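You operate a simulated robot arm through the tools that you are given. There is no shell and no other tool. Be economical: measure what you need, move in short steps, check, and stop when the job is done.

Carry out the task below with a simulated robot arm. There is one attempt and no reset: what you move stays moved.

## Task
Flare the copper cap from the pale board in the press.
Fine: then stand it on the dark board; wind the press up again and bring the slider back to the middle.

It is judged by the outcome, as a careful person would: the job done as asked, and still so three seconds after it is handed in. It fails if anything else is knocked over, pushed out of place, dropped, spilled or broken. Lids that push on must go on centred and level and be pressed home; caps that screw on are set level and turned clockwise until they are tight.

## Robot
A 6-joint arm with a two-finger parallel gripper, fixed in place. Base frame: the origin is at the foot of the arm, x ahead of it, y to its left, z up; the work surface is at about z = 780. Lengths are in mm, angles in rad, forces in N, time in s.
With the tool pointing down near the work surface it reaches from about 260 to 680 mm from the base axis. Its first joint turns from -1.152 to 1.152 rad. Payload 2.9 kg.
Tool frame: the origin (TCP) lies between the finger pads and is the grasp point; the fingertips stand 30 mm ahead of it; z points along the fingers, y is the line along which they close. The gripper opens to 110 mm. The fingers are 20 mm wide and 10 mm thick; the gripper's body (48 by 112 mm) begins 55 mm behind the TCP.
Orientation is told as [roll, pitch, yaw] about the base's x, y, z axes, in that order, counted from this pose: with the fingers straight down and closing along the base's y, the tool's x points along the base's -x, its y along +y and its z along -z.

## Interface
- The arm moves only by the tool servo_tool. Its argument "commands" is a list of rows, each an object of numbers (a shift or turn left out is 0, a gripper value left out holds the last): "x", "y", "z": the shift along the tool's x, y, z in mm; "ax", "ay", "az": the turn, a rotation vector about the tool's x, y, z in rad; "jaw": the closure, from 0 (fully open) to 1 (shut). In form: [{"x": .., "y": .., "z": .., "ax": .., "ay": .., "az": .., "jaw": ..}, ...]. A call has 1 to 8 rows; each row is the pose to reach, as a shift and turn from the pose commanded when the call began, along the tool's axes at that moment. Each row takes 0.2 s and may step no farther than 50 mm and 0.15 rad from the row before; otherwise, or with a gripper value out of range, the whole call is refused. Where a pose cannot be reached the arm comes as near as it can. A force on the tool above 40 N (or 10 N above the force at the start of the call, whichever is more), or a blocked arm, ends the call early, and 0.2 s more pass. The fingers move at their own pace (about 108 mm/s each) and stop on an object; they squeeze with about 27 N. The grip force told is the motor's: it shows also when the fingers shut on nothing. Time passes only in rows, and 0.2 s behind the last, so rows that repeat a pose let the fingers close. It gives the time, the measured TCP pose, the force on the tool (base axes), the opening and the grip force at its end, in the units of the frame above (readings bear some noise), and new pictures: "pictures" is both (left out), scene, wrist or none.
- Cameras (640 x 400 px; columns grow to the right, rows downward): "scene" is fixed at [77.1, 431.8, 1392.7]; the picture's right is [-0.76, -0.65, 0.00], its down [-0.32, 0.38, -0.87] and it looks along [0.56, -0.66, -0.50] (base axes); focal length 302 px, centre (320, 200). "wrist" rides on the gripper at [72, 17, -103] in the tool frame; the picture's right is [-0.23, 0.97, 0.00], its down [-0.76, -0.18, -0.62] and it looks along [-0.61, -0.14, 0.78] (tool axes); focal length 222 px, centre (320, 200). There is no depth. A picture from a camera that has moved, and an enlarged one, comes with that camera's place and axes in the base frame and with its lens.
- zoom(camera, box): a new picture of the part [left, top, right, bottom] of that camera's present view, enlarged. No time passes.
- finish_job(): hands the job in; it is judged then, once.

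Go step by step. Nothing tells you positions but the pictures and the camera data: compare them with the known pose of the tool, close in by small moves and look again before you grip or let go. The budget is 120 turns and 170 pictures, counting those below and the enlarged ones. Unless the task says otherwise, let go and move clear before handing in, and close with one line.

The tools are called as a command line: name --argument value ..., lists and objects as JSON in quotes. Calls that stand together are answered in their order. servo_tool: Moves the arm, as the interface text tells. Its arguments: {"type":"object","properties":{"commands":{"type":"array"},"pictures":{"type":"string","enum":["both","scene","wrist","none"]}},"required":["commands"]} The other tools are called the same way: zoom (camera, box) takes an enlarged picture of a part of a camera's view; finish_job () hands the job in.

At the start:

```text
time: 0.0
eef_pos: [341.2, -186.4, 1245.2]
tcp_rot: [-0.001, 0.001, 0.001]
wrist_force: [-0.3, 0.3, 1.2]
grip_width: 110.1
finger_force: 0.0
```

scene: 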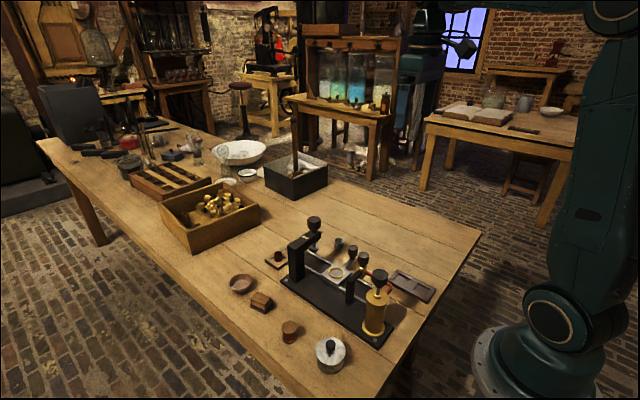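
wrist: 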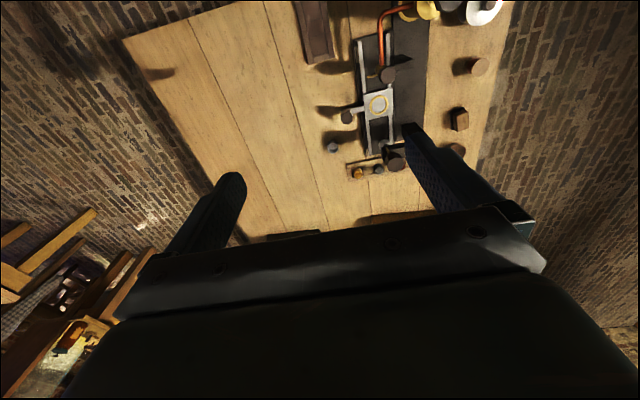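

I see a small press assembly on the bench with several parts around it; I'll enlarge the area to understand it.

zoom --camera "scene" --box '[220, 200, 450, 380]'

zoom --camera "wrist" --box '[290, 0, 530, 200]'

```text
2.22 times, centred on (335, 290) of scene
camera zoom: at [77.1, 431.8, 1392.7], right [-0.76, -0.65, 0.0], down [-0.32, 0.38, -0.87], along [0.56, -0.66, -0.5], focal length 670 px, centre (287, 0)
```

zoom: 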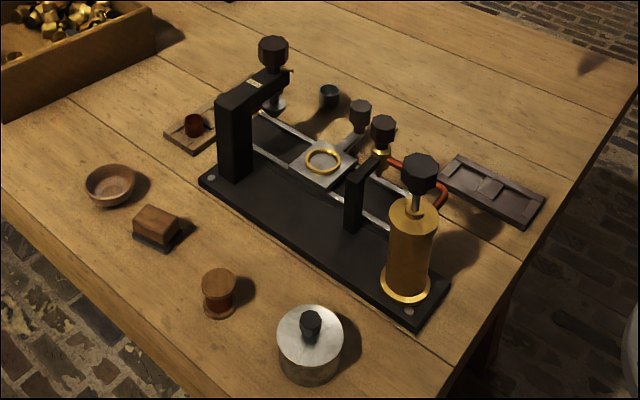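

```text
2.00 times, centred on (410, 100) of wrist
camera zoom: at [269.0, -168.9, 1347.7], right [0.23, 0.97, 0.0], down [0.76, -0.18, 0.62], along [0.61, -0.14, -0.78], focal length 444 px, centre (140, 400)
```

zoom: 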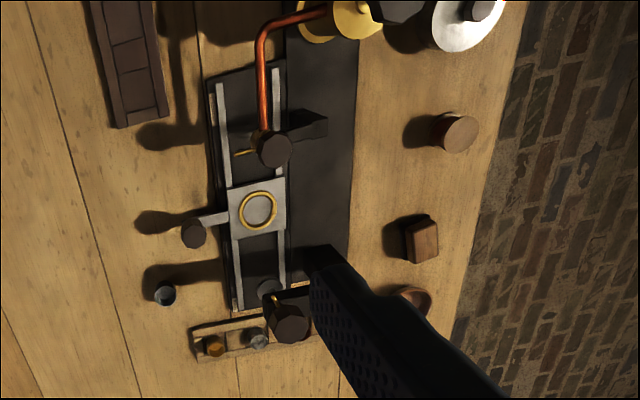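

I can make out the slider with its gold ring in the middle near (446,-69), the screw press at far x, a pump/nozzle at near x, and the pale board beyond the press. I'll move the camera closer for a better look at the caps.

servo_tool --commands '[{"x": -10, "y": 35, "z": 25}, {"x": -20, "y": 70, "z": 50}, {"x": -30, "y": 105, "z": 75}, {"x": -40, "y": 140, "z": 100}, {"x": -50, "y": 170, "z": 130}]' --pictures "wrist"

zoom --camera "scene" --box '[260, 200, 350, 280]'

zoom --camera "scene" --box '[325, 230, 445, 350]'

```text
time: 1.2
eef_pos: [390.8, -16.0, 1115.8]
tcp_rot: [0.001, 0.002, -0.001]
wrist_force: [0.8, -0.2, 0.0]
grip_width: 110.0
finger_force: 0.2
camera wrist: at [320.4, 1.8, 1217.3], right [0.23, 0.97, 0.0], down [0.76, -0.18, 0.62], along [0.61, -0.14, -0.78], focal length 222 px, centre (320, 200)
```

wrist: 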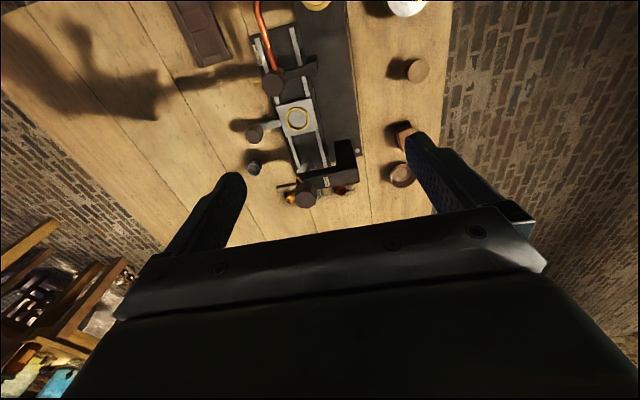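

```text
5.00 times, centred on (305, 240) of scene
camera zoom: at [77.1, 431.8, 1392.7], right [-0.76, -0.65, 0.0], down [-0.32, 0.38, -0.87], along [0.56, -0.66, -0.5], focal length 1508 px, centre (395, 0)
```

zoom: 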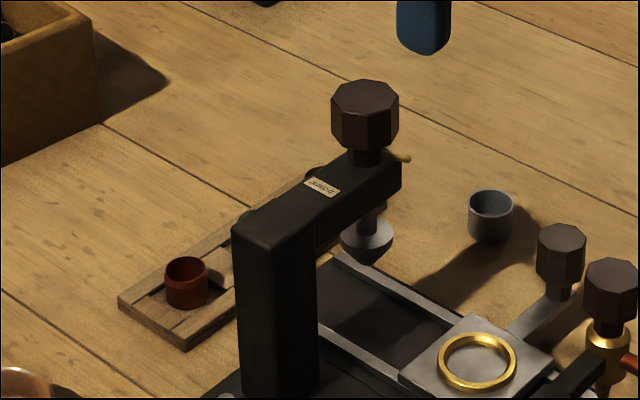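

```text
3.33 times, centred on (385, 290) of scene
camera zoom: at [77.1, 431.8, 1392.7], right [-0.76, -0.65, 0.0], down [-0.32, 0.38, -0.87], along [0.56, -0.66, -0.5], focal length 1005 px, centre (103, -100)
```

zoom: 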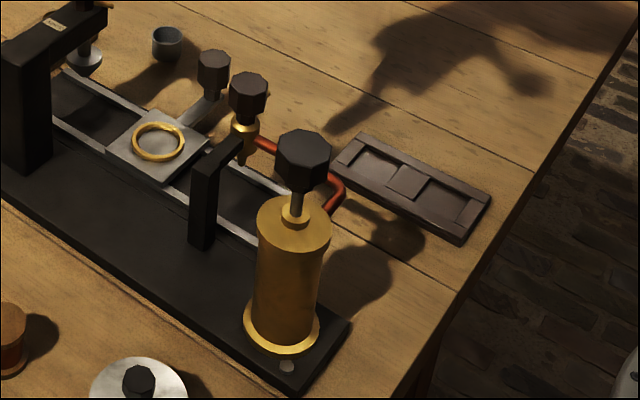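

The dark-red copper cap stands on the pale board around (618,-14), the screw axis is about (523,-69), and the slider ring (446,-69). I'll turn the tool so that the camera looks across the pale board.

servo_tool --commands '[{"x": -25, "y": 12, "z": 12, "az": 0.15}, {"x": -50, "y": 24, "z": 24, "az": 0.3}, {"x": -75, "y": 36, "z": 36, "az": 0.45}, {"x": -100, "y": 48, "z": 48, "az": 0.6}, {"x": -125, "y": 60, "z": 60, "az": 0.75}, {"x": -150, "y": 72, "z": 72, "az": 0.9}, {"x": -175, "y": 84, "z": 84, "az": 1.05}, {"x": -200, "y": 96, "z": 96, "az": 1.2}]' --pictures "none"

servo_tool --commands '[{"z": 15, "az": 0.123}, {"z": 30, "az": 0.246}, {"z": 40, "az": 0.37}]' --pictures "wrist"

```text
time: 3.0
eef_pos: [589.7, 80.7, 1020.9]
tcp_rot: [0.001, 0.001, -1.204]
wrist_force: [0.7, 0.0, -0.3]
grip_width: 110.1
finger_force: 0.0
```

```text
time: 3.8
eef_pos: [590.5, 80.8, 979.8]
tcp_rot: [0.0, 0.001, -1.574]
wrist_force: [0.5, -0.1, -0.2]
grip_width: 110.0
finger_force: 0.0
camera wrist: at [609.0, 153.4, 1081.8], right [0.97, -0.23, 0.0], down [-0.18, -0.76, 0.62], along [-0.14, -0.61, -0.78], focal length 222 px, centre (320, 200)
```

wrist: 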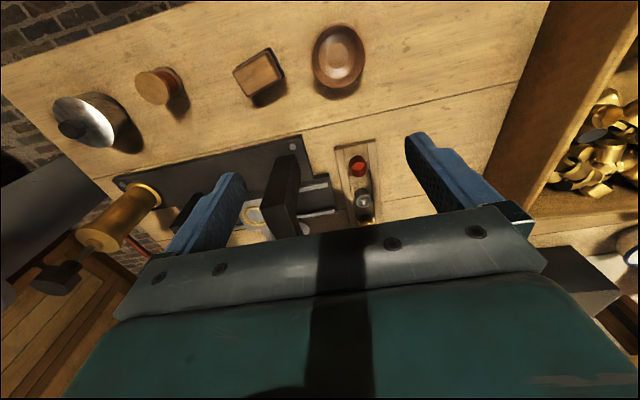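

zoom --camera "wrist" --box '[310, 120, 410, 230]'

```text
3.64 times, centred on (360, 175) of wrist
camera zoom: at [609.0, 153.4, 1081.8], right [0.97, -0.23, 0.0], down [-0.18, -0.76, 0.62], along [-0.14, -0.61, -0.78], focal length 808 px, centre (174, 291)
```

zoom: 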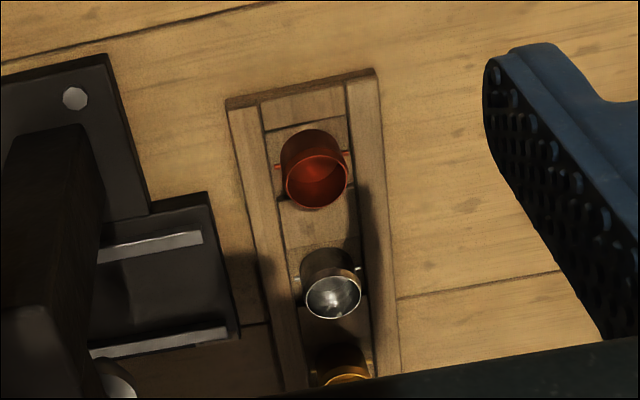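

The pale board holds red copper (nearest, about (626,-16), rim z≈811), silver and gold cups. I'll go above the copper one with the fingers closing along x, partly opened, and check.

servo_tool --commands '[{"x": -24, "y": 9, "z": 15, "jaw": 0.4}, {"x": -48, "y": 18, "z": 30, "jaw": 0.4}, {"x": -72, "y": 27, "z": 50, "jaw": 0.4}, {"x": -96, "y": 36, "z": 70, "jaw": 0.4}, {"x": -96, "y": 36, "z": 80, "jaw": 0.4}]' --pictures "wrist"

zoom --camera "wrist" --box '[260, 70, 380, 190]'

zoom --camera "scene" --box '[240, 190, 360, 290]'

```text
time: 5.0
eef_pos: [628.5, -16.8, 898.7]
tcp_rot: [0.0, 0.0, -1.57]
wrist_force: [-0.7, -0.1, 0.3]
grip_width: 66.2
finger_force: 0.1
camera wrist: at [645.3, 55.6, 1000.7], right [0.97, -0.23, 0.0], down [-0.18, -0.76, 0.62], along [-0.14, -0.61, -0.78], focal length 222 px, centre (320, 200)
```

wrist: 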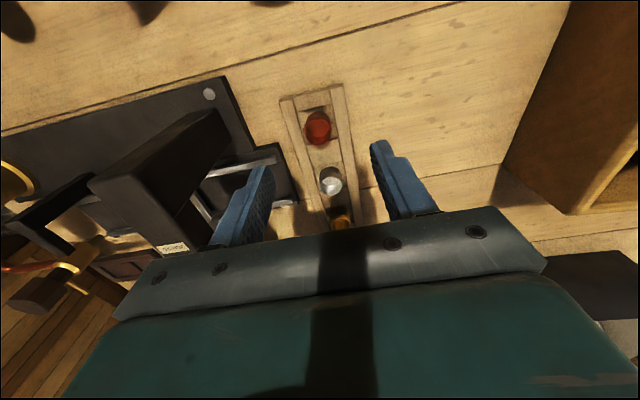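

```text
3.33 times, centred on (320, 130) of wrist
camera zoom: at [645.3, 55.6, 1000.7], right [0.97, -0.23, 0.0], down [-0.18, -0.76, 0.62], along [-0.14, -0.61, -0.78], focal length 740 px, centre (320, 433)
```

zoom: 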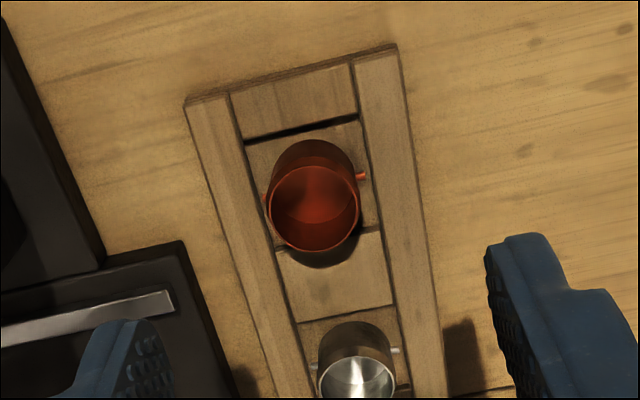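

```text
4.00 times, centred on (300, 240) of scene
camera zoom: at [77.1, 431.8, 1392.7], right [-0.76, -0.65, 0.0], down [-0.32, 0.38, -0.87], along [0.56, -0.66, -0.5], focal length 1206 px, centre (400, 40)
```

zoom: 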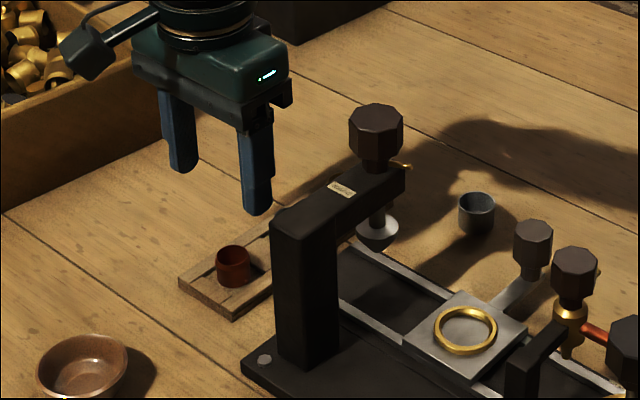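

The cup has little side pins along x, so I'll instead grip it with the fingers closing nearly along y. I'll turn the tool in place above it.

servo_tool --commands '[{"x": -1.6, "y": -2, "az": -0.14}, {"x": -1.6, "y": -2, "az": -0.28}, {"x": -1.6, "y": -2, "az": -0.42}, {"x": -1.6, "y": -2, "az": -0.56}, {"x": -1.6, "y": -2, "az": -0.7}, {"x": -1.6, "y": -2, "az": -0.84}, {"x": -1.6, "y": -2, "az": -0.98}, {"x": -1.6, "y": -2, "az": -1.1, "jaw": 0.5}]' --pictures "none"

servo_tool --commands '[{"z": 20, "jaw": 0.5}, {"z": 35, "jaw": 0.5}]' --pictures "wrist"

zoom --camera "wrist" --box '[240, 80, 400, 220]'

zoom --camera "scene" --box '[240, 190, 360, 290]'

```text
time: 6.8
eef_pos: [624.3, -18.0, 899.6]
tcp_rot: [0.001, -0.001, -0.467]
wrist_force: [-0.5, 0.3, -0.6]
grip_width: 55.3
finger_force: 0.0
```

```text
time: 7.4
eef_pos: [625.6, -17.8, 864.7]
tcp_rot: [-0.001, 0.0, -0.471]
wrist_force: [-0.2, -0.3, 0.2]
grip_width: 55.1
finger_force: 0.1
camera wrist: at [568.8, 30.4, 967.3], right [0.64, 0.77, 0.0], down [0.6, -0.5, 0.62], along [0.48, -0.4, -0.78], focal length 222 px, centre (320, 200)
```

wrist: 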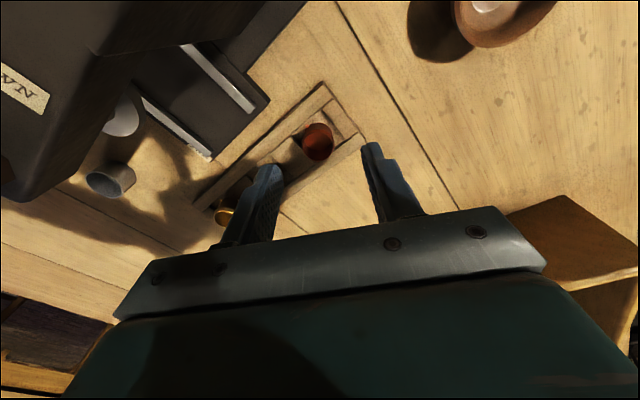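

```text
2.86 times, centred on (320, 150) of wrist
camera zoom: at [568.8, 30.4, 967.3], right [0.64, 0.77, 0.0], down [0.6, -0.5, 0.62], along [0.48, -0.4, -0.78], focal length 635 px, centre (320, 343)
```

zoom: 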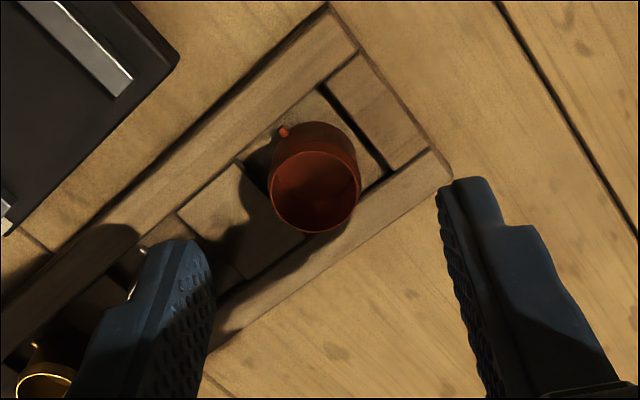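

```text
4.00 times, centred on (300, 240) of scene
camera zoom: at [77.1, 431.8, 1392.7], right [-0.76, -0.65, 0.0], down [-0.32, 0.38, -0.87], along [0.56, -0.66, -0.5], focal length 1206 px, centre (400, 40)
```

zoom: 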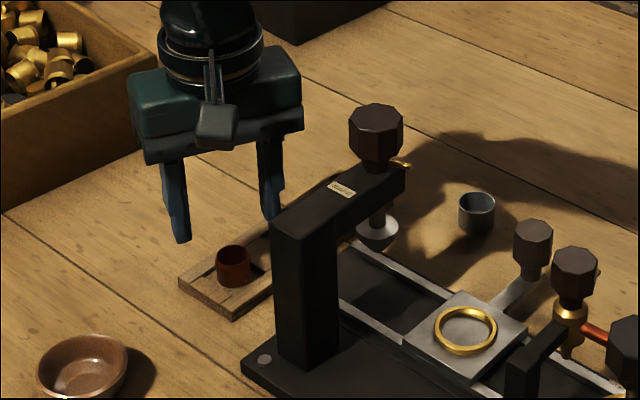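

The cup is centred between the fingers ((625,-18)). I descend and close.

servo_tool --commands '[{"z": 12, "jaw": 0.5}, {"z": 24, "jaw": 0.5}, {"z": 38, "jaw": 0.5}, {"z": 38, "jaw": 0.85}, {"z": 38, "jaw": 0.85}]' --pictures "wrist"

zoom --camera "wrist" --box '[240, 80, 400, 220]'

zoom --camera "scene" --box '[240, 190, 360, 290]'

```text
time: 8.6
eef_pos: [624.9, -18.7, 827.4]
tcp_rot: [-0.001, -0.001, -0.469]
wrist_force: [0.3, 0.7, -0.1]
grip_width: 23.5
finger_force: 26.5
camera wrist: at [568.5, 29.9, 928.6], right [0.64, 0.77, 0.0], down [0.6, -0.5, 0.62], along [0.48, -0.4, -0.78], focal length 222 px, centre (320, 200)
```

wrist: 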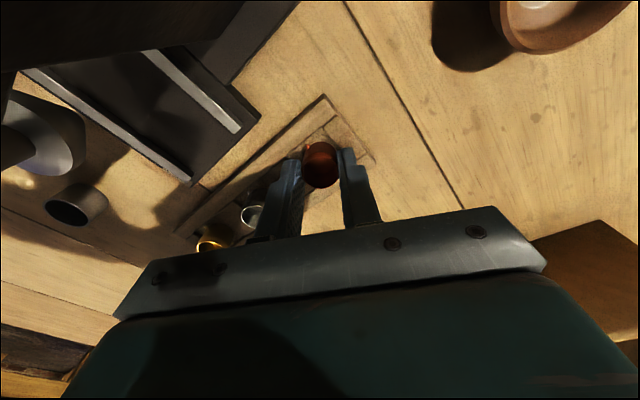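

```text
2.86 times, centred on (320, 150) of wrist
camera zoom: at [568.5, 29.9, 928.6], right [0.64, 0.77, 0.0], down [0.6, -0.5, 0.62], along [0.48, -0.4, -0.78], focal length 635 px, centre (320, 343)
```

zoom: 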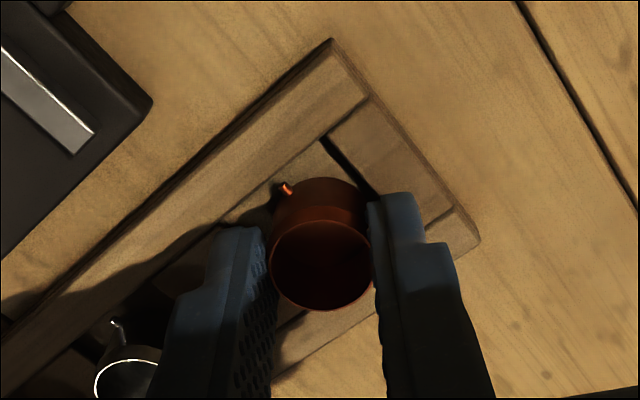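

```text
4.00 times, centred on (300, 240) of scene
camera zoom: at [77.1, 431.8, 1392.7], right [-0.76, -0.65, 0.0], down [-0.32, 0.38, -0.87], along [0.56, -0.66, -0.5], focal length 1206 px, centre (400, 40)
```

zoom: 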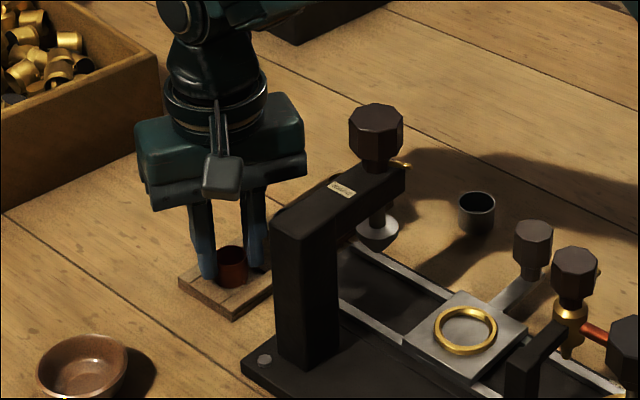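

Gripped (23.5 mm wide). Lift high and carry over to above the slider ring.

servo_tool --commands '[{"z": -20, "jaw": 0.85}, {"z": -60, "jaw": 0.85}, {"z": -100, "jaw": 0.85}, {"z": -145, "jaw": 0.85}, {"z": -190, "jaw": 0.85}]' --pictures "none"

servo_tool --commands '[{"x": 27, "y": -25, "jaw": 0.85}, {"x": 54, "y": -50, "jaw": 0.85}, {"x": 81, "y": -75, "jaw": 0.85}, {"x": 108, "y": -100, "jaw": 0.85}, {"x": 136.7, "y": -126.1, "jaw": 0.85}]' --pictures "both"

zoom --camera "wrist" --box '[240, 40, 400, 180]'

zoom --camera "scene" --box '[280, 130, 400, 300]'

```text
time: 9.8
eef_pos: [627.4, -17.4, 1017.7]
tcp_rot: [-0.001, -0.002, -0.47]
wrist_force: [1.4, 0.4, 0.3]
grip_width: 23.5
finger_force: 26.7
```

```text
time: 11.0
eef_pos: [446.7, -65.9, 1015.5]
tcp_rot: [0.0, 0.001, -0.47]
wrist_force: [0.0, -0.6, -0.1]
grip_width: 23.3
finger_force: 26.7
camera wrist: at [392.0, -18.3, 1117.8], right [0.64, 0.77, 0.0], down [0.6, -0.5, 0.62], along [0.48, -0.4, -0.78], focal length 222 px, centre (320, 200)
```

scene: 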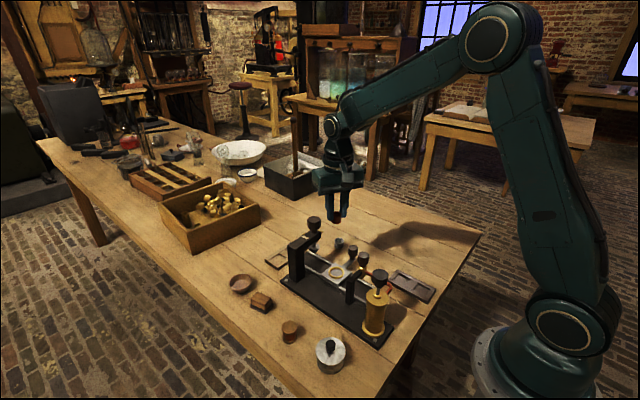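
wrist: 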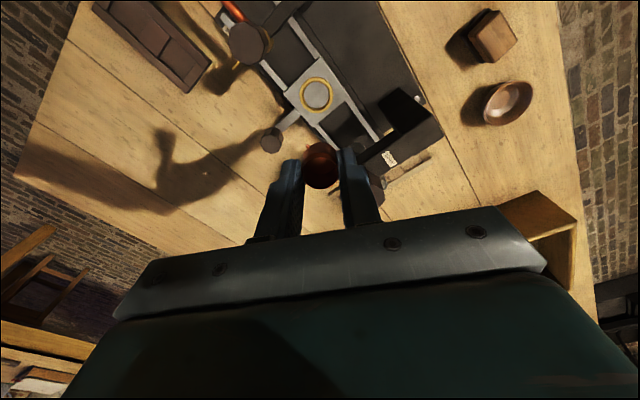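

```text
2.86 times, centred on (320, 110) of wrist
camera zoom: at [392.0, -18.3, 1117.8], right [0.64, 0.77, 0.0], down [0.6, -0.5, 0.62], along [0.48, -0.4, -0.78], focal length 635 px, centre (320, 457)
```

zoom: 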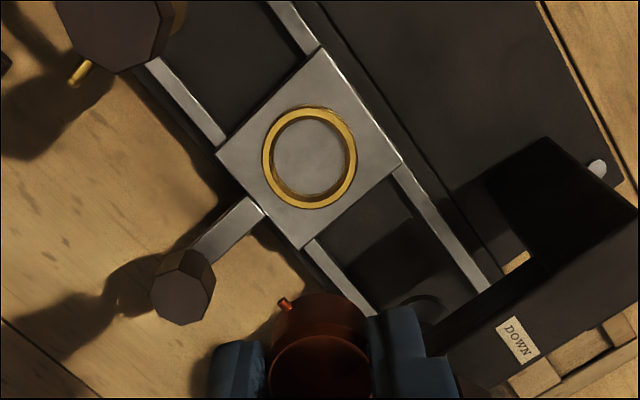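

```text
2.35 times, centred on (340, 215) of scene
camera zoom: at [77.1, 431.8, 1392.7], right [-0.76, -0.65, 0.0], down [-0.32, 0.38, -0.87], along [0.56, -0.66, -0.5], focal length 710 px, centre (273, 165)
```

zoom: 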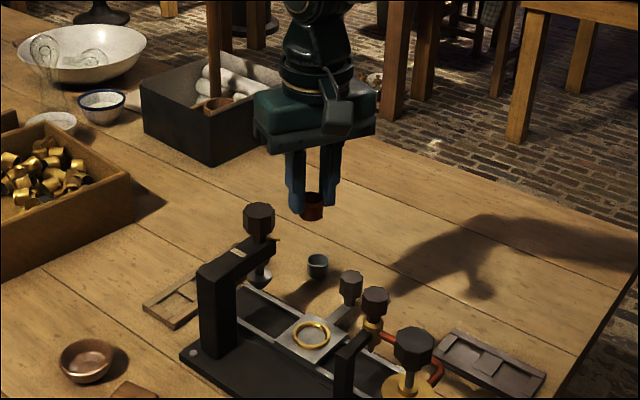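

The screw arm carries a "DOWN" tag. Ring centre comes out at about (446,-70), z≈805; I'll lower the cup to just above it and look at the tag too.

servo_tool --commands '[{"x": -1.1, "y": -3.8, "z": 30, "jaw": 0.85}, {"x": -1.1, "y": -3.8, "z": 65, "jaw": 0.85}, {"x": -1.1, "y": -3.8, "z": 100, "jaw": 0.85}, {"x": -1.1, "y": -3.8, "z": 135, "jaw": 0.85}, {"x": -1.1, "y": -3.8, "z": 155, "jaw": 0.85}]' --pictures "wrist"

zoom --camera "wrist" --box '[240, 60, 400, 200]'

zoom --camera "scene" --box '[290, 210, 390, 300]'

```text
time: 12.2
eef_pos: [445.2, -70.5, 861.5]
tcp_rot: [0.001, 0.0, -0.468]
wrist_force: [1.1, -0.4, -0.1]
grip_width: 23.6
finger_force: 27.2
camera wrist: at [389.3, -21.4, 963.7], right [0.64, 0.77, 0.0], down [0.6, -0.5, 0.62], along [0.48, -0.4, -0.78], focal length 222 px, centre (320, 200)
```

wrist: 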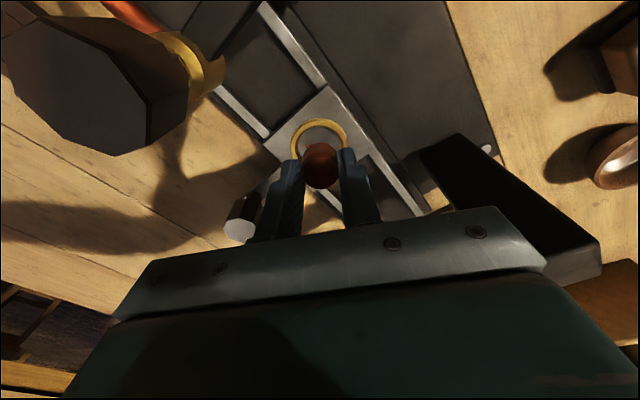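

```text
2.86 times, centred on (320, 130) of wrist
camera zoom: at [389.3, -21.4, 963.7], right [0.64, 0.77, 0.0], down [0.6, -0.5, 0.62], along [0.48, -0.4, -0.78], focal length 635 px, centre (320, 400)
```

zoom: 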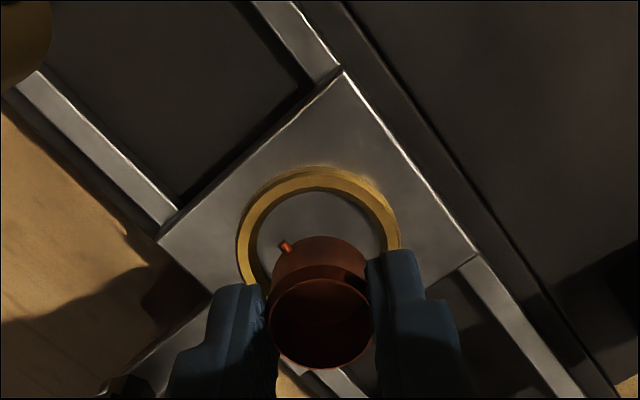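

```text
4.44 times, centred on (340, 255) of scene
camera zoom: at [77.1, 431.8, 1392.7], right [-0.76, -0.65, 0.0], down [-0.32, 0.38, -0.87], along [0.56, -0.66, -0.5], focal length 1340 px, centre (231, -44)
```

zoom: 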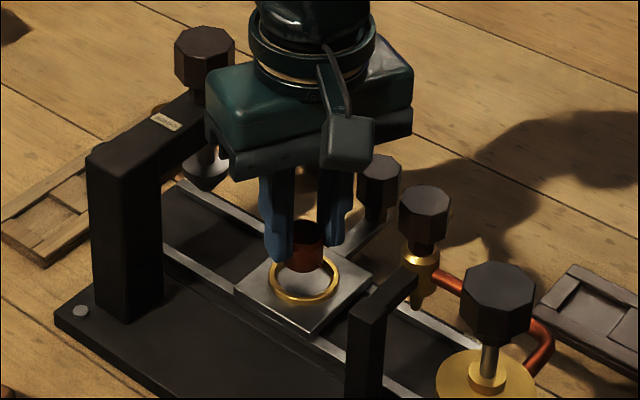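

The cup is concentric with the ring to within about a millimetre. I lower gently until it touches the plate.

servo_tool --commands '[{"x": 0.5, "y": 1.1, "z": 8, "jaw": 0.85}, {"x": 0.5, "y": 1.1, "z": 14, "jaw": 0.85}, {"x": 0.5, "y": 1.1, "z": 17, "jaw": 0.85}, {"x": 0.5, "y": 1.1, "z": 19, "jaw": 0.85}, {"x": 0.5, "y": 1.1, "z": 21, "jaw": 0.85}]' --pictures "wrist"

zoom --camera "wrist" --box '[240, 60, 400, 200]'

zoom --camera "scene" --box '[320, 245, 370, 285]'

```text
time: 13.4
eef_pos: [446.1, -70.1, 842.1]
tcp_rot: [0.001, -0.002, -0.469]
wrist_force: [-0.5, 2.3, 17.2]
grip_width: 23.5
finger_force: 26.6
camera wrist: at [389.6, -22.1, 943.1], right [0.64, 0.77, 0.0], down [0.6, -0.5, 0.62], along [0.48, -0.4, -0.78], focal length 222 px, centre (320, 200)
```

wrist: 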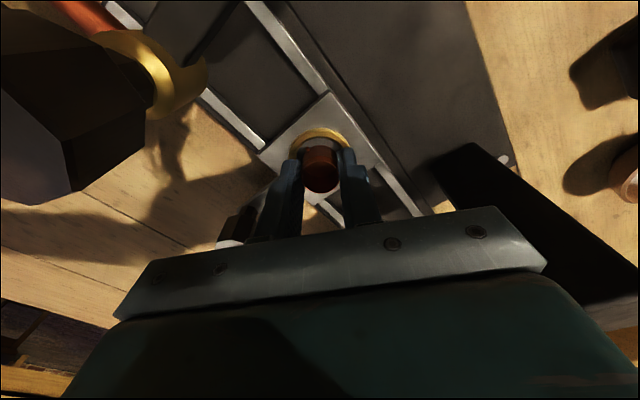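

```text
2.86 times, centred on (320, 130) of wrist
camera zoom: at [389.6, -22.1, 943.1], right [0.64, 0.77, 0.0], down [0.6, -0.5, 0.62], along [0.48, -0.4, -0.78], focal length 635 px, centre (320, 400)
```

zoom: 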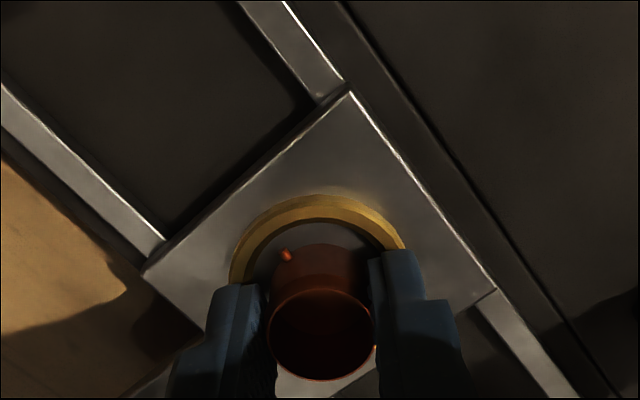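

```text
10.00 times, centred on (345, 265) of scene
camera zoom: at [76.8, 431.9, 1392.7], right [-0.76, -0.65, 0.0], down [-0.32, 0.38, -0.87], along [0.56, -0.66, -0.5], focal length 3016 px, centre (70, -450)
```

zoom: 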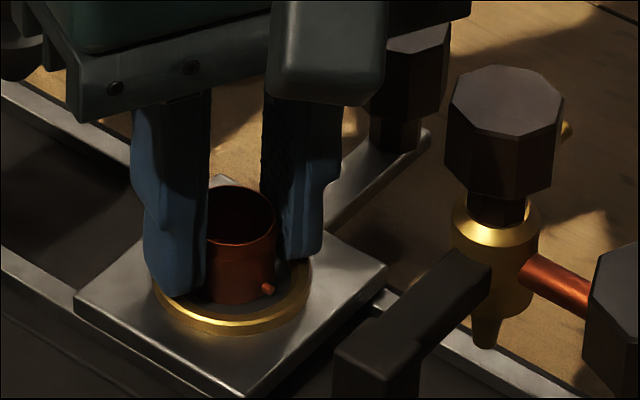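

Contact: the cup stands in the ring. I relieve the pressure, open the fingers and lift clear.

servo_tool --commands '[{"z": -1.2, "jaw": 0.85}, {"z": -1.2, "jaw": 0.65}, {"z": -1.2, "jaw": 0.6}, {"z": -1.2, "jaw": 0.55}, {"z": -12, "jaw": 0.55}, {"z": -32, "jaw": 0.55}, {"z": -70, "jaw": 0.55}, {"z": -115, "jaw": 0.55}]' --pictures "both"

zoom --camera "wrist" --box '[230, 40, 410, 200]'

zoom --camera "scene" --box '[290, 210, 390, 300]'

```text
time: 15.2
eef_pos: [444.3, -72.7, 959.6]
tcp_rot: [0.001, -0.001, -0.471]
wrist_force: [-0.3, -0.2, 0.9]
grip_width: 49.4
finger_force: 0.1
camera wrist: at [388.2, -24.9, 1060.7], right [0.64, 0.77, 0.0], down [0.6, -0.5, 0.62], along [0.48, -0.4, -0.78], focal length 222 px, centre (320, 200)
```

scene: 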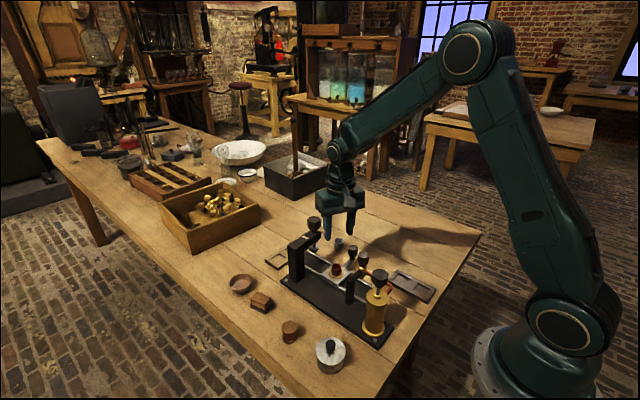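
wrist: 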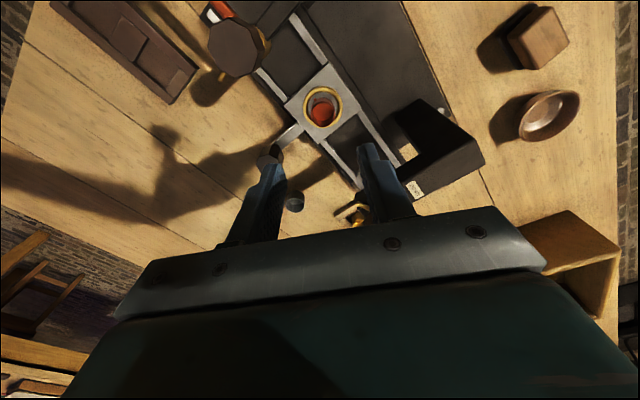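

```text
2.50 times, centred on (320, 120) of wrist
camera zoom: at [388.2, -24.9, 1060.7], right [0.64, 0.77, 0.0], down [0.6, -0.5, 0.62], along [0.48, -0.4, -0.78], focal length 555 px, centre (320, 400)
```

zoom: 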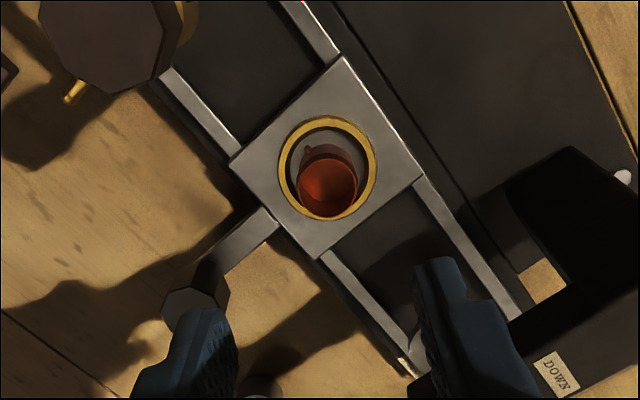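

```text
4.44 times, centred on (340, 255) of scene
camera zoom: at [77.1, 431.8, 1392.7], right [-0.76, -0.65, 0.0], down [-0.32, 0.38, -0.87], along [0.56, -0.66, -0.5], focal length 1340 px, centre (231, -44)
```

zoom: 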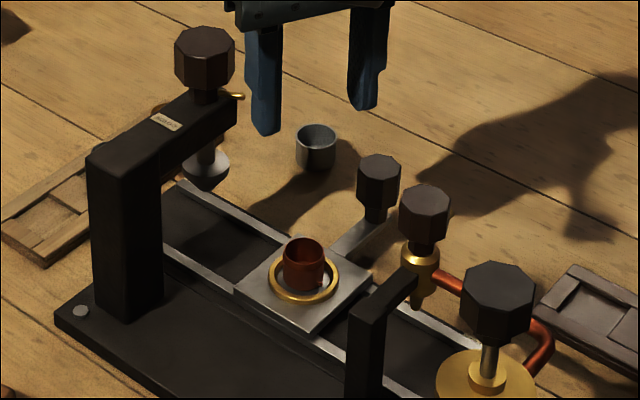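

The cup stands centred in the ring. Next I turn the gripper to close along x (camera away from the press) and go above the slider's handle knob at about (449,-152).

servo_tool --commands '[{"x": -10, "y": -17, "az": -0.14, "jaw": 0.45}, {"x": -20, "y": -34, "az": -0.28}, {"x": -30, "y": -51, "az": -0.42}, {"x": -40, "y": -68.3, "az": -0.56}, {"x": -40, "y": -68.3, "az": -0.7}, {"x": -40, "y": -68.3, "az": -0.84}, {"x": -40, "y": -68.3, "az": -0.98}, {"x": -40, "y": -68.3, "az": -1.12}]' --pictures "none"

servo_tool --commands '[{"az": -0.14}, {"az": -0.28}, {"az": -0.42}, {"az": -0.56}, {"az": -0.7}, {"az": -0.84}, {"az": -0.92}]' --pictures "wrist"

zoom --camera "wrist" --box '[230, 40, 410, 200]'

```text
time: 17.0
eef_pos: [448.6, -150.1, 955.7]
tcp_rot: [0.0, 0.001, 0.653]
wrist_force: [0.8, -0.4, -0.8]
grip_width: 60.4
finger_force: 0.0
```

```text
time: 18.6
eef_pos: [449.3, -149.0, 955.4]
tcp_rot: [0.0, 0.0, 1.571]
wrist_force: [-0.5, 0.3, 0.4]
grip_width: 60.7
finger_force: 0.0
camera wrist: at [434.0, -222.2, 1057.8], right [-0.97, 0.23, 0.0], down [0.18, 0.76, 0.62], along [0.14, 0.61, -0.78], focal length 222 px, centre (320, 200)
```

wrist: 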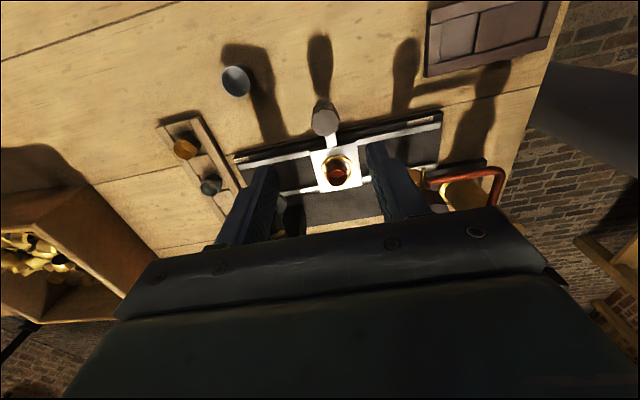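

```text
2.50 times, centred on (320, 120) of wrist
camera zoom: at [434.0, -222.2, 1057.8], right [-0.97, 0.23, 0.0], down [0.18, 0.76, 0.62], along [0.14, 0.61, -0.78], focal length 555 px, centre (320, 400)
```

zoom: 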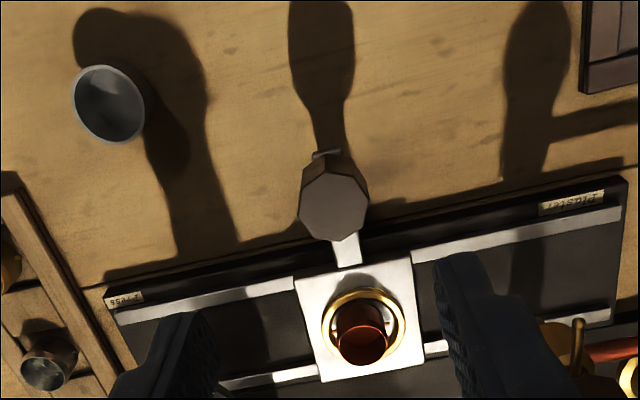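

Tags read "Press" at the screw end and "Plaster" at the other, confirming the direction. The handle knob top is at about (446,-148.5, 844); I descend and grip it.

servo_tool --commands '[{"y": 3.3, "z": 35, "jaw": 0.45}, {"y": 3.3, "z": 70, "jaw": 0.45}, {"y": 3.3, "z": 95, "jaw": 0.45}, {"y": 3.3, "z": 106, "jaw": 0.45}, {"y": 3.3, "z": 106, "jaw": 0.8}, {"y": 3.3, "z": 106, "jaw": 0.8}]' --pictures "wrist"

zoom --camera "scene" --box '[290, 210, 390, 300]'

```text
time: 20.0
eef_pos: [446.9, -149.7, 848.8]
tcp_rot: [0.001, 0.001, 1.572]
wrist_force: [-1.0, -0.5, -4.5]
grip_width: 27.4
finger_force: 45.4
camera wrist: at [429.7, -221.1, 950.4], right [-0.97, 0.23, 0.0], down [0.18, 0.76, 0.62], along [0.14, 0.61, -0.78], focal length 222 px, centre (320, 200)
```

wrist: 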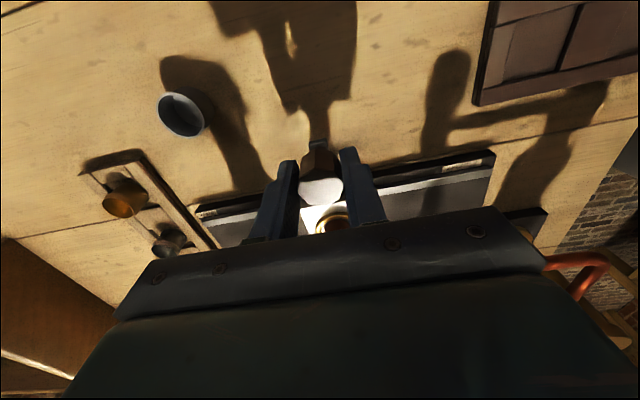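

```text
4.44 times, centred on (340, 255) of scene
camera zoom: at [77.1, 431.8, 1392.7], right [-0.76, -0.65, 0.0], down [-0.32, 0.38, -0.87], along [0.56, -0.66, -0.5], focal length 1340 px, centre (231, -44)
```

zoom: 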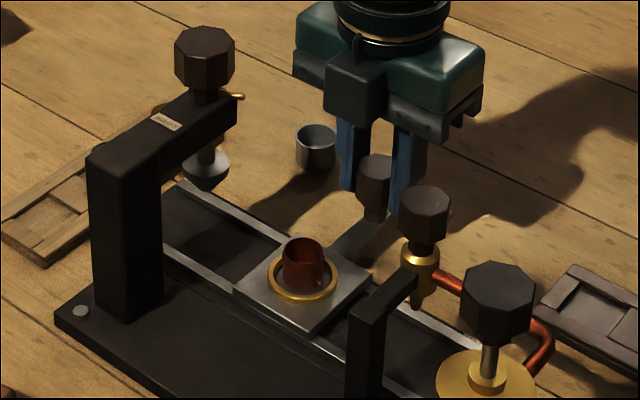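

Knob gripped (27 mm). I slide toward the press in slow steps, half way first.

servo_tool --commands '[{"y": -4}, {"y": -9}, {"y": -14}, {"y": -20}, {"y": -26}, {"y": -32}, {"y": -38}, {"y": -44}]' --pictures "none"

zoom --camera "scene" --box '[290, 210, 370, 290]'

```text
time: 21.8
eef_pos: [491.0, -149.0, 847.7]
tcp_rot: [0.004, -0.001, 1.572]
wrist_force: [-0.4, 6.4, -29.1]
grip_width: 27.7
finger_force: 44.5
```

```text
5.00 times, centred on (330, 250) of scene
camera zoom: at [77.5, 431.8, 1392.7], right [-0.76, -0.65, 0.0], down [-0.32, 0.38, -0.87], along [0.56, -0.66, -0.5], focal length 1508 px, centre (270, -50)
```

zoom: 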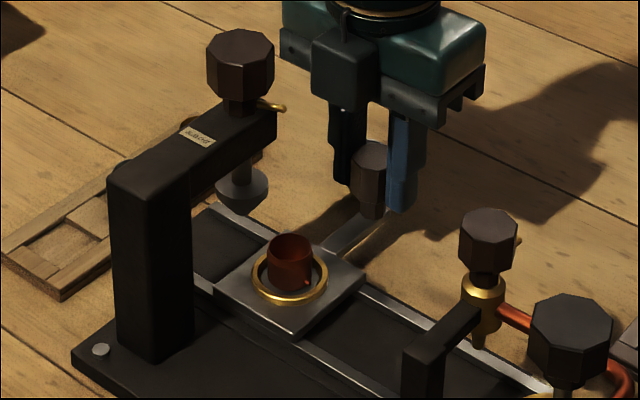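

The slider follows with the cup standing. A vertical strain has built up, so I ease it by a millimetre and continue to the press stop.

servo_tool --commands '[{"z": 1.2}, {"y": -6, "z": 1.5}, {"y": -12, "z": 1.5}, {"y": -17, "z": 1.5}, {"y": -22, "z": 1.5}, {"y": -26, "z": 1.5}]' --pictures "none"

zoom --camera "scene" --box '[290, 210, 370, 290]'

```text
time: 23.2
eef_pos: [517.0, -148.9, 848.5]
tcp_rot: [-0.001, 0.002, 1.571]
wrist_force: [-0.3, 17.9, -1.4]
grip_width: 27.7
finger_force: 45.8
```

```text
5.00 times, centred on (330, 250) of scene
camera zoom: at [77.1, 432.2, 1392.6], right [-0.76, -0.65, 0.0], down [-0.32, 0.38, -0.87], along [0.56, -0.66, -0.5], focal length 1508 px, centre (270, -50)
```

zoom: 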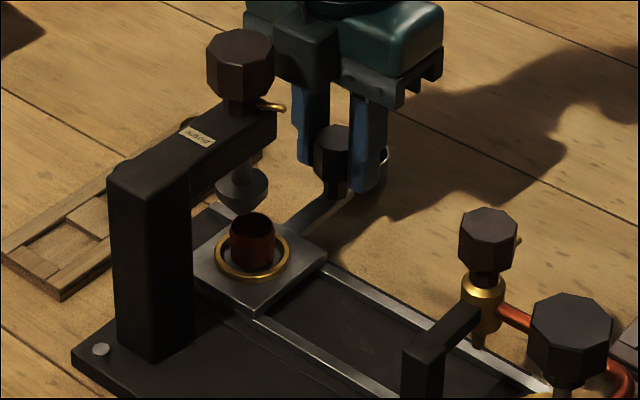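

The cup needs about 8 mm more to be beneath the cone. I continue in 2 mm steps, watching for the stop.

servo_tool --commands '[{"x": -0.7}, {"x": -0.7, "y": -2}, {"x": -0.7, "y": -4}, {"x": -0.7, "y": -6}, {"x": -0.7, "y": -7.5}, {"x": -0.7, "y": -9}, {"x": -0.7, "y": -10.5}]' --pictures "wrist"

zoom --camera "scene" --box '[290, 210, 370, 290]'

zoom --camera "wrist" --box '[240, 100, 440, 240]'

```text
time: 24.8
eef_pos: [526.0, -149.6, 848.7]
tcp_rot: [0.002, 0.0, 1.567]
wrist_force: [-18.2, 6.2, 14.5]
grip_width: 27.6
finger_force: 45.2
camera wrist: at [509.4, -221.1, 950.6], right [-0.97, 0.23, 0.0], down [0.18, 0.76, 0.62], along [0.14, 0.61, -0.78], focal length 222 px, centre (320, 200)
```

wrist: 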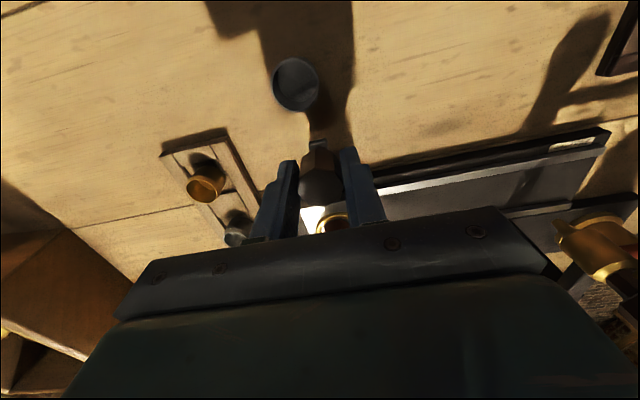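

```text
5.00 times, centred on (330, 250) of scene
camera zoom: at [76.4, 432.0, 1392.7], right [-0.76, -0.65, 0.0], down [-0.32, 0.38, -0.87], along [0.56, -0.66, -0.5], focal length 1508 px, centre (270, -50)
```

zoom: 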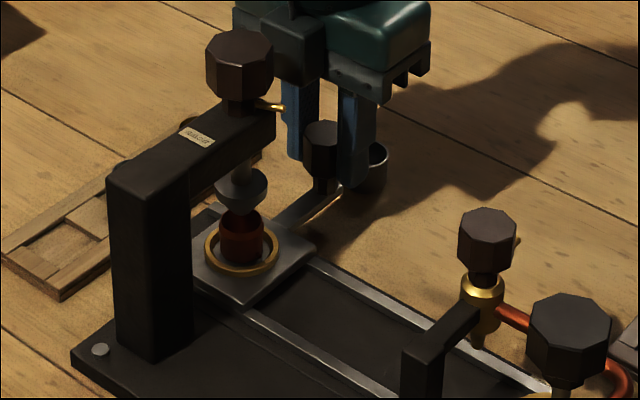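

```text
2.86 times, centred on (340, 170) of wrist
camera zoom: at [509.4, -221.1, 950.6], right [-0.97, 0.23, 0.0], down [0.18, 0.76, 0.62], along [0.14, 0.61, -0.78], focal length 635 px, centre (263, 286)
```

zoom: 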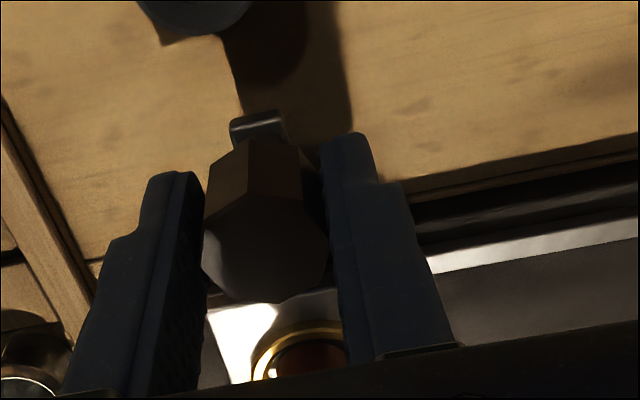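

The slider is against its stop with the cup beneath the cone. I ease off, release, lift, and move over the screw knob.

servo_tool --commands '[{"y": 1.5}, {"y": 1.5, "jaw": 0.6}, {"y": 1.5, "jaw": 0.5}, {"y": 1.5, "z": -30, "jaw": 0.45}, {"y": 1.5, "z": -70}, {"y": 1.5, "z": -115}, {"y": 1.5, "z": -160}]' --pictures "none"

servo_tool --commands '[{"x": -20, "jaw": 0.4}, {"x": -40}, {"x": -60, "y": 2}, {"x": -80, "y": 2}]' --pictures "wrist"

zoom --camera "wrist" --box '[240, 60, 400, 200]'

zoom --camera "scene" --box '[290, 200, 350, 260]'

```text
time: 26.4
eef_pos: [523.0, -147.7, 1008.2]
tcp_rot: [0.0, -0.001, 1.569]
wrist_force: [-0.8, -0.2, 0.5]
grip_width: 60.6
finger_force: 0.1
```

```text
time: 27.4
eef_pos: [522.5, -69.0, 1009.2]
tcp_rot: [0.001, 0.001, 1.569]
wrist_force: [-0.2, 0.1, -0.1]
grip_width: 66.0
finger_force: 0.0
camera wrist: at [507.3, -141.4, 1110.4], right [-0.97, 0.23, 0.0], down [0.18, 0.76, 0.62], along [0.14, 0.61, -0.78], focal length 222 px, centre (320, 200)
```

wrist: 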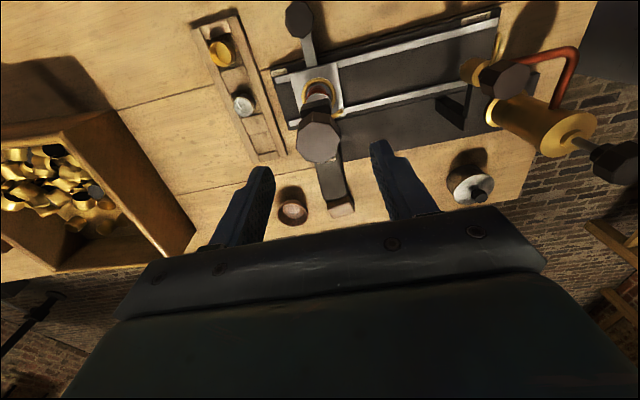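

```text
2.86 times, centred on (320, 130) of wrist
camera zoom: at [507.3, -141.4, 1110.4], right [-0.97, 0.23, 0.0], down [0.18, 0.76, 0.62], along [0.14, 0.61, -0.78], focal length 635 px, centre (320, 400)
```

zoom: 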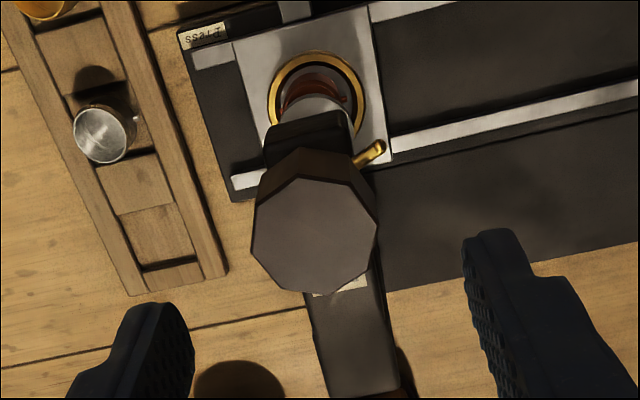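

```text
6.67 times, centred on (320, 230) of scene
camera zoom: at [77.1, 431.8, 1392.7], right [-0.76, -0.65, 0.0], down [-0.32, 0.38, -0.87], along [0.56, -0.66, -0.5], focal length 2010 px, centre (320, 0)
```

zoom: 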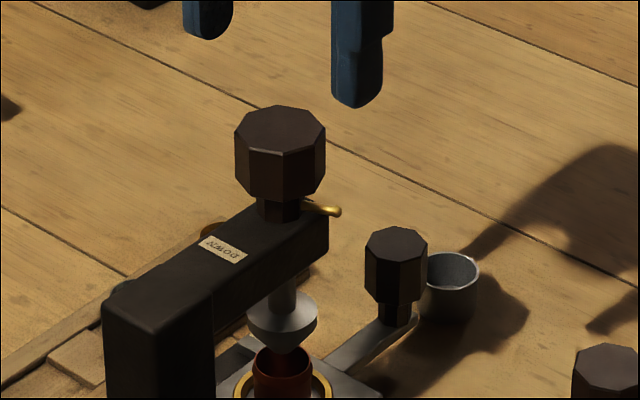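

The screw knob is at about (525,-69.5), top z≈943, with flats turned some 18°. I align with the flats, descend and grip.

servo_tool --commands '[{"x": 0.5, "y": -2.5, "z": 10, "az": 0.15}, {"x": 0.5, "y": -2.5, "z": 25, "az": 0.3}, {"x": 0.5, "y": -2.5, "z": 45, "az": 0.31}, {"x": 0.5, "y": -2.5, "z": 55, "az": 0.31}, {"x": 0.5, "y": -2.5, "z": 55, "az": 0.31, "jaw": 0.7}, {"x": 0.5, "y": -2.5, "z": 55, "az": 0.31, "jaw": 0.75}]' --pictures "wrist"

zoom --camera "wrist" --box '[240, 60, 400, 200]'

zoom --camera "scene" --box '[290, 200, 350, 260]'

```text
time: 28.8
eef_pos: [525.5, -68.9, 953.0]
tcp_rot: [0.006, 0.001, 1.261]
wrist_force: [-14.5, 5.2, 3.4]
grip_width: 35.7
finger_force: 44.9
camera wrist: at [488.5, -132.8, 1054.4], right [-0.86, 0.51, 0.0], down [0.4, 0.67, 0.62], along [0.32, 0.54, -0.78], focal length 222 px, centre (320, 200)
```

wrist: 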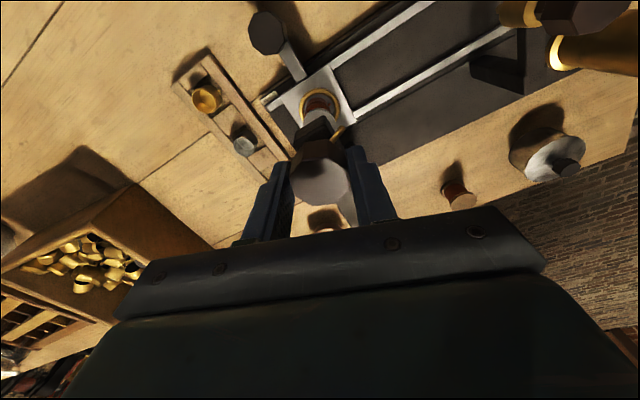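

```text
2.86 times, centred on (320, 130) of wrist
camera zoom: at [488.5, -132.8, 1054.4], right [-0.86, 0.51, 0.0], down [0.4, 0.67, 0.62], along [0.32, 0.54, -0.78], focal length 635 px, centre (320, 400)
```

zoom: 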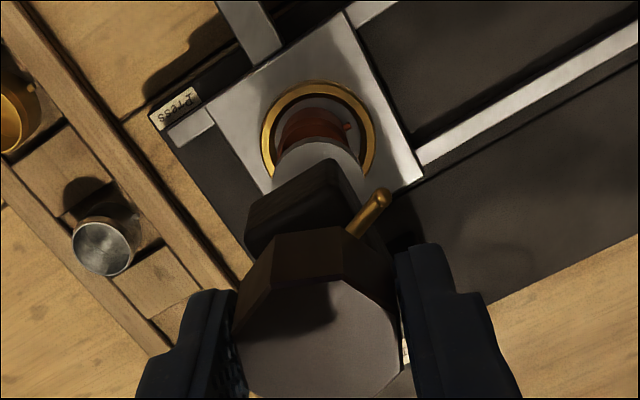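

```text
6.67 times, centred on (320, 230) of scene
camera zoom: at [76.6, 431.9, 1392.7], right [-0.76, -0.65, 0.0], down [-0.32, 0.38, -0.87], along [0.56, -0.66, -0.5], focal length 2010 px, centre (320, 0)
```

zoom: 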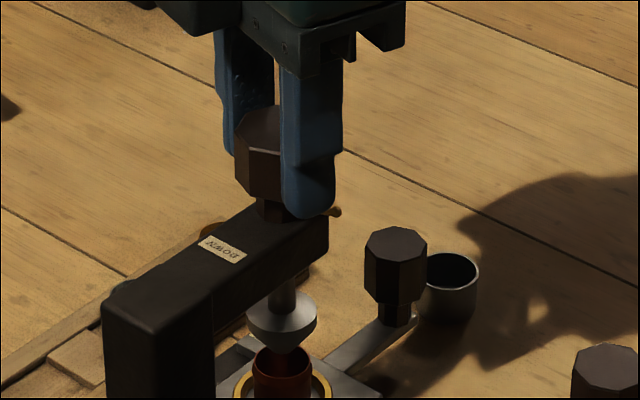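

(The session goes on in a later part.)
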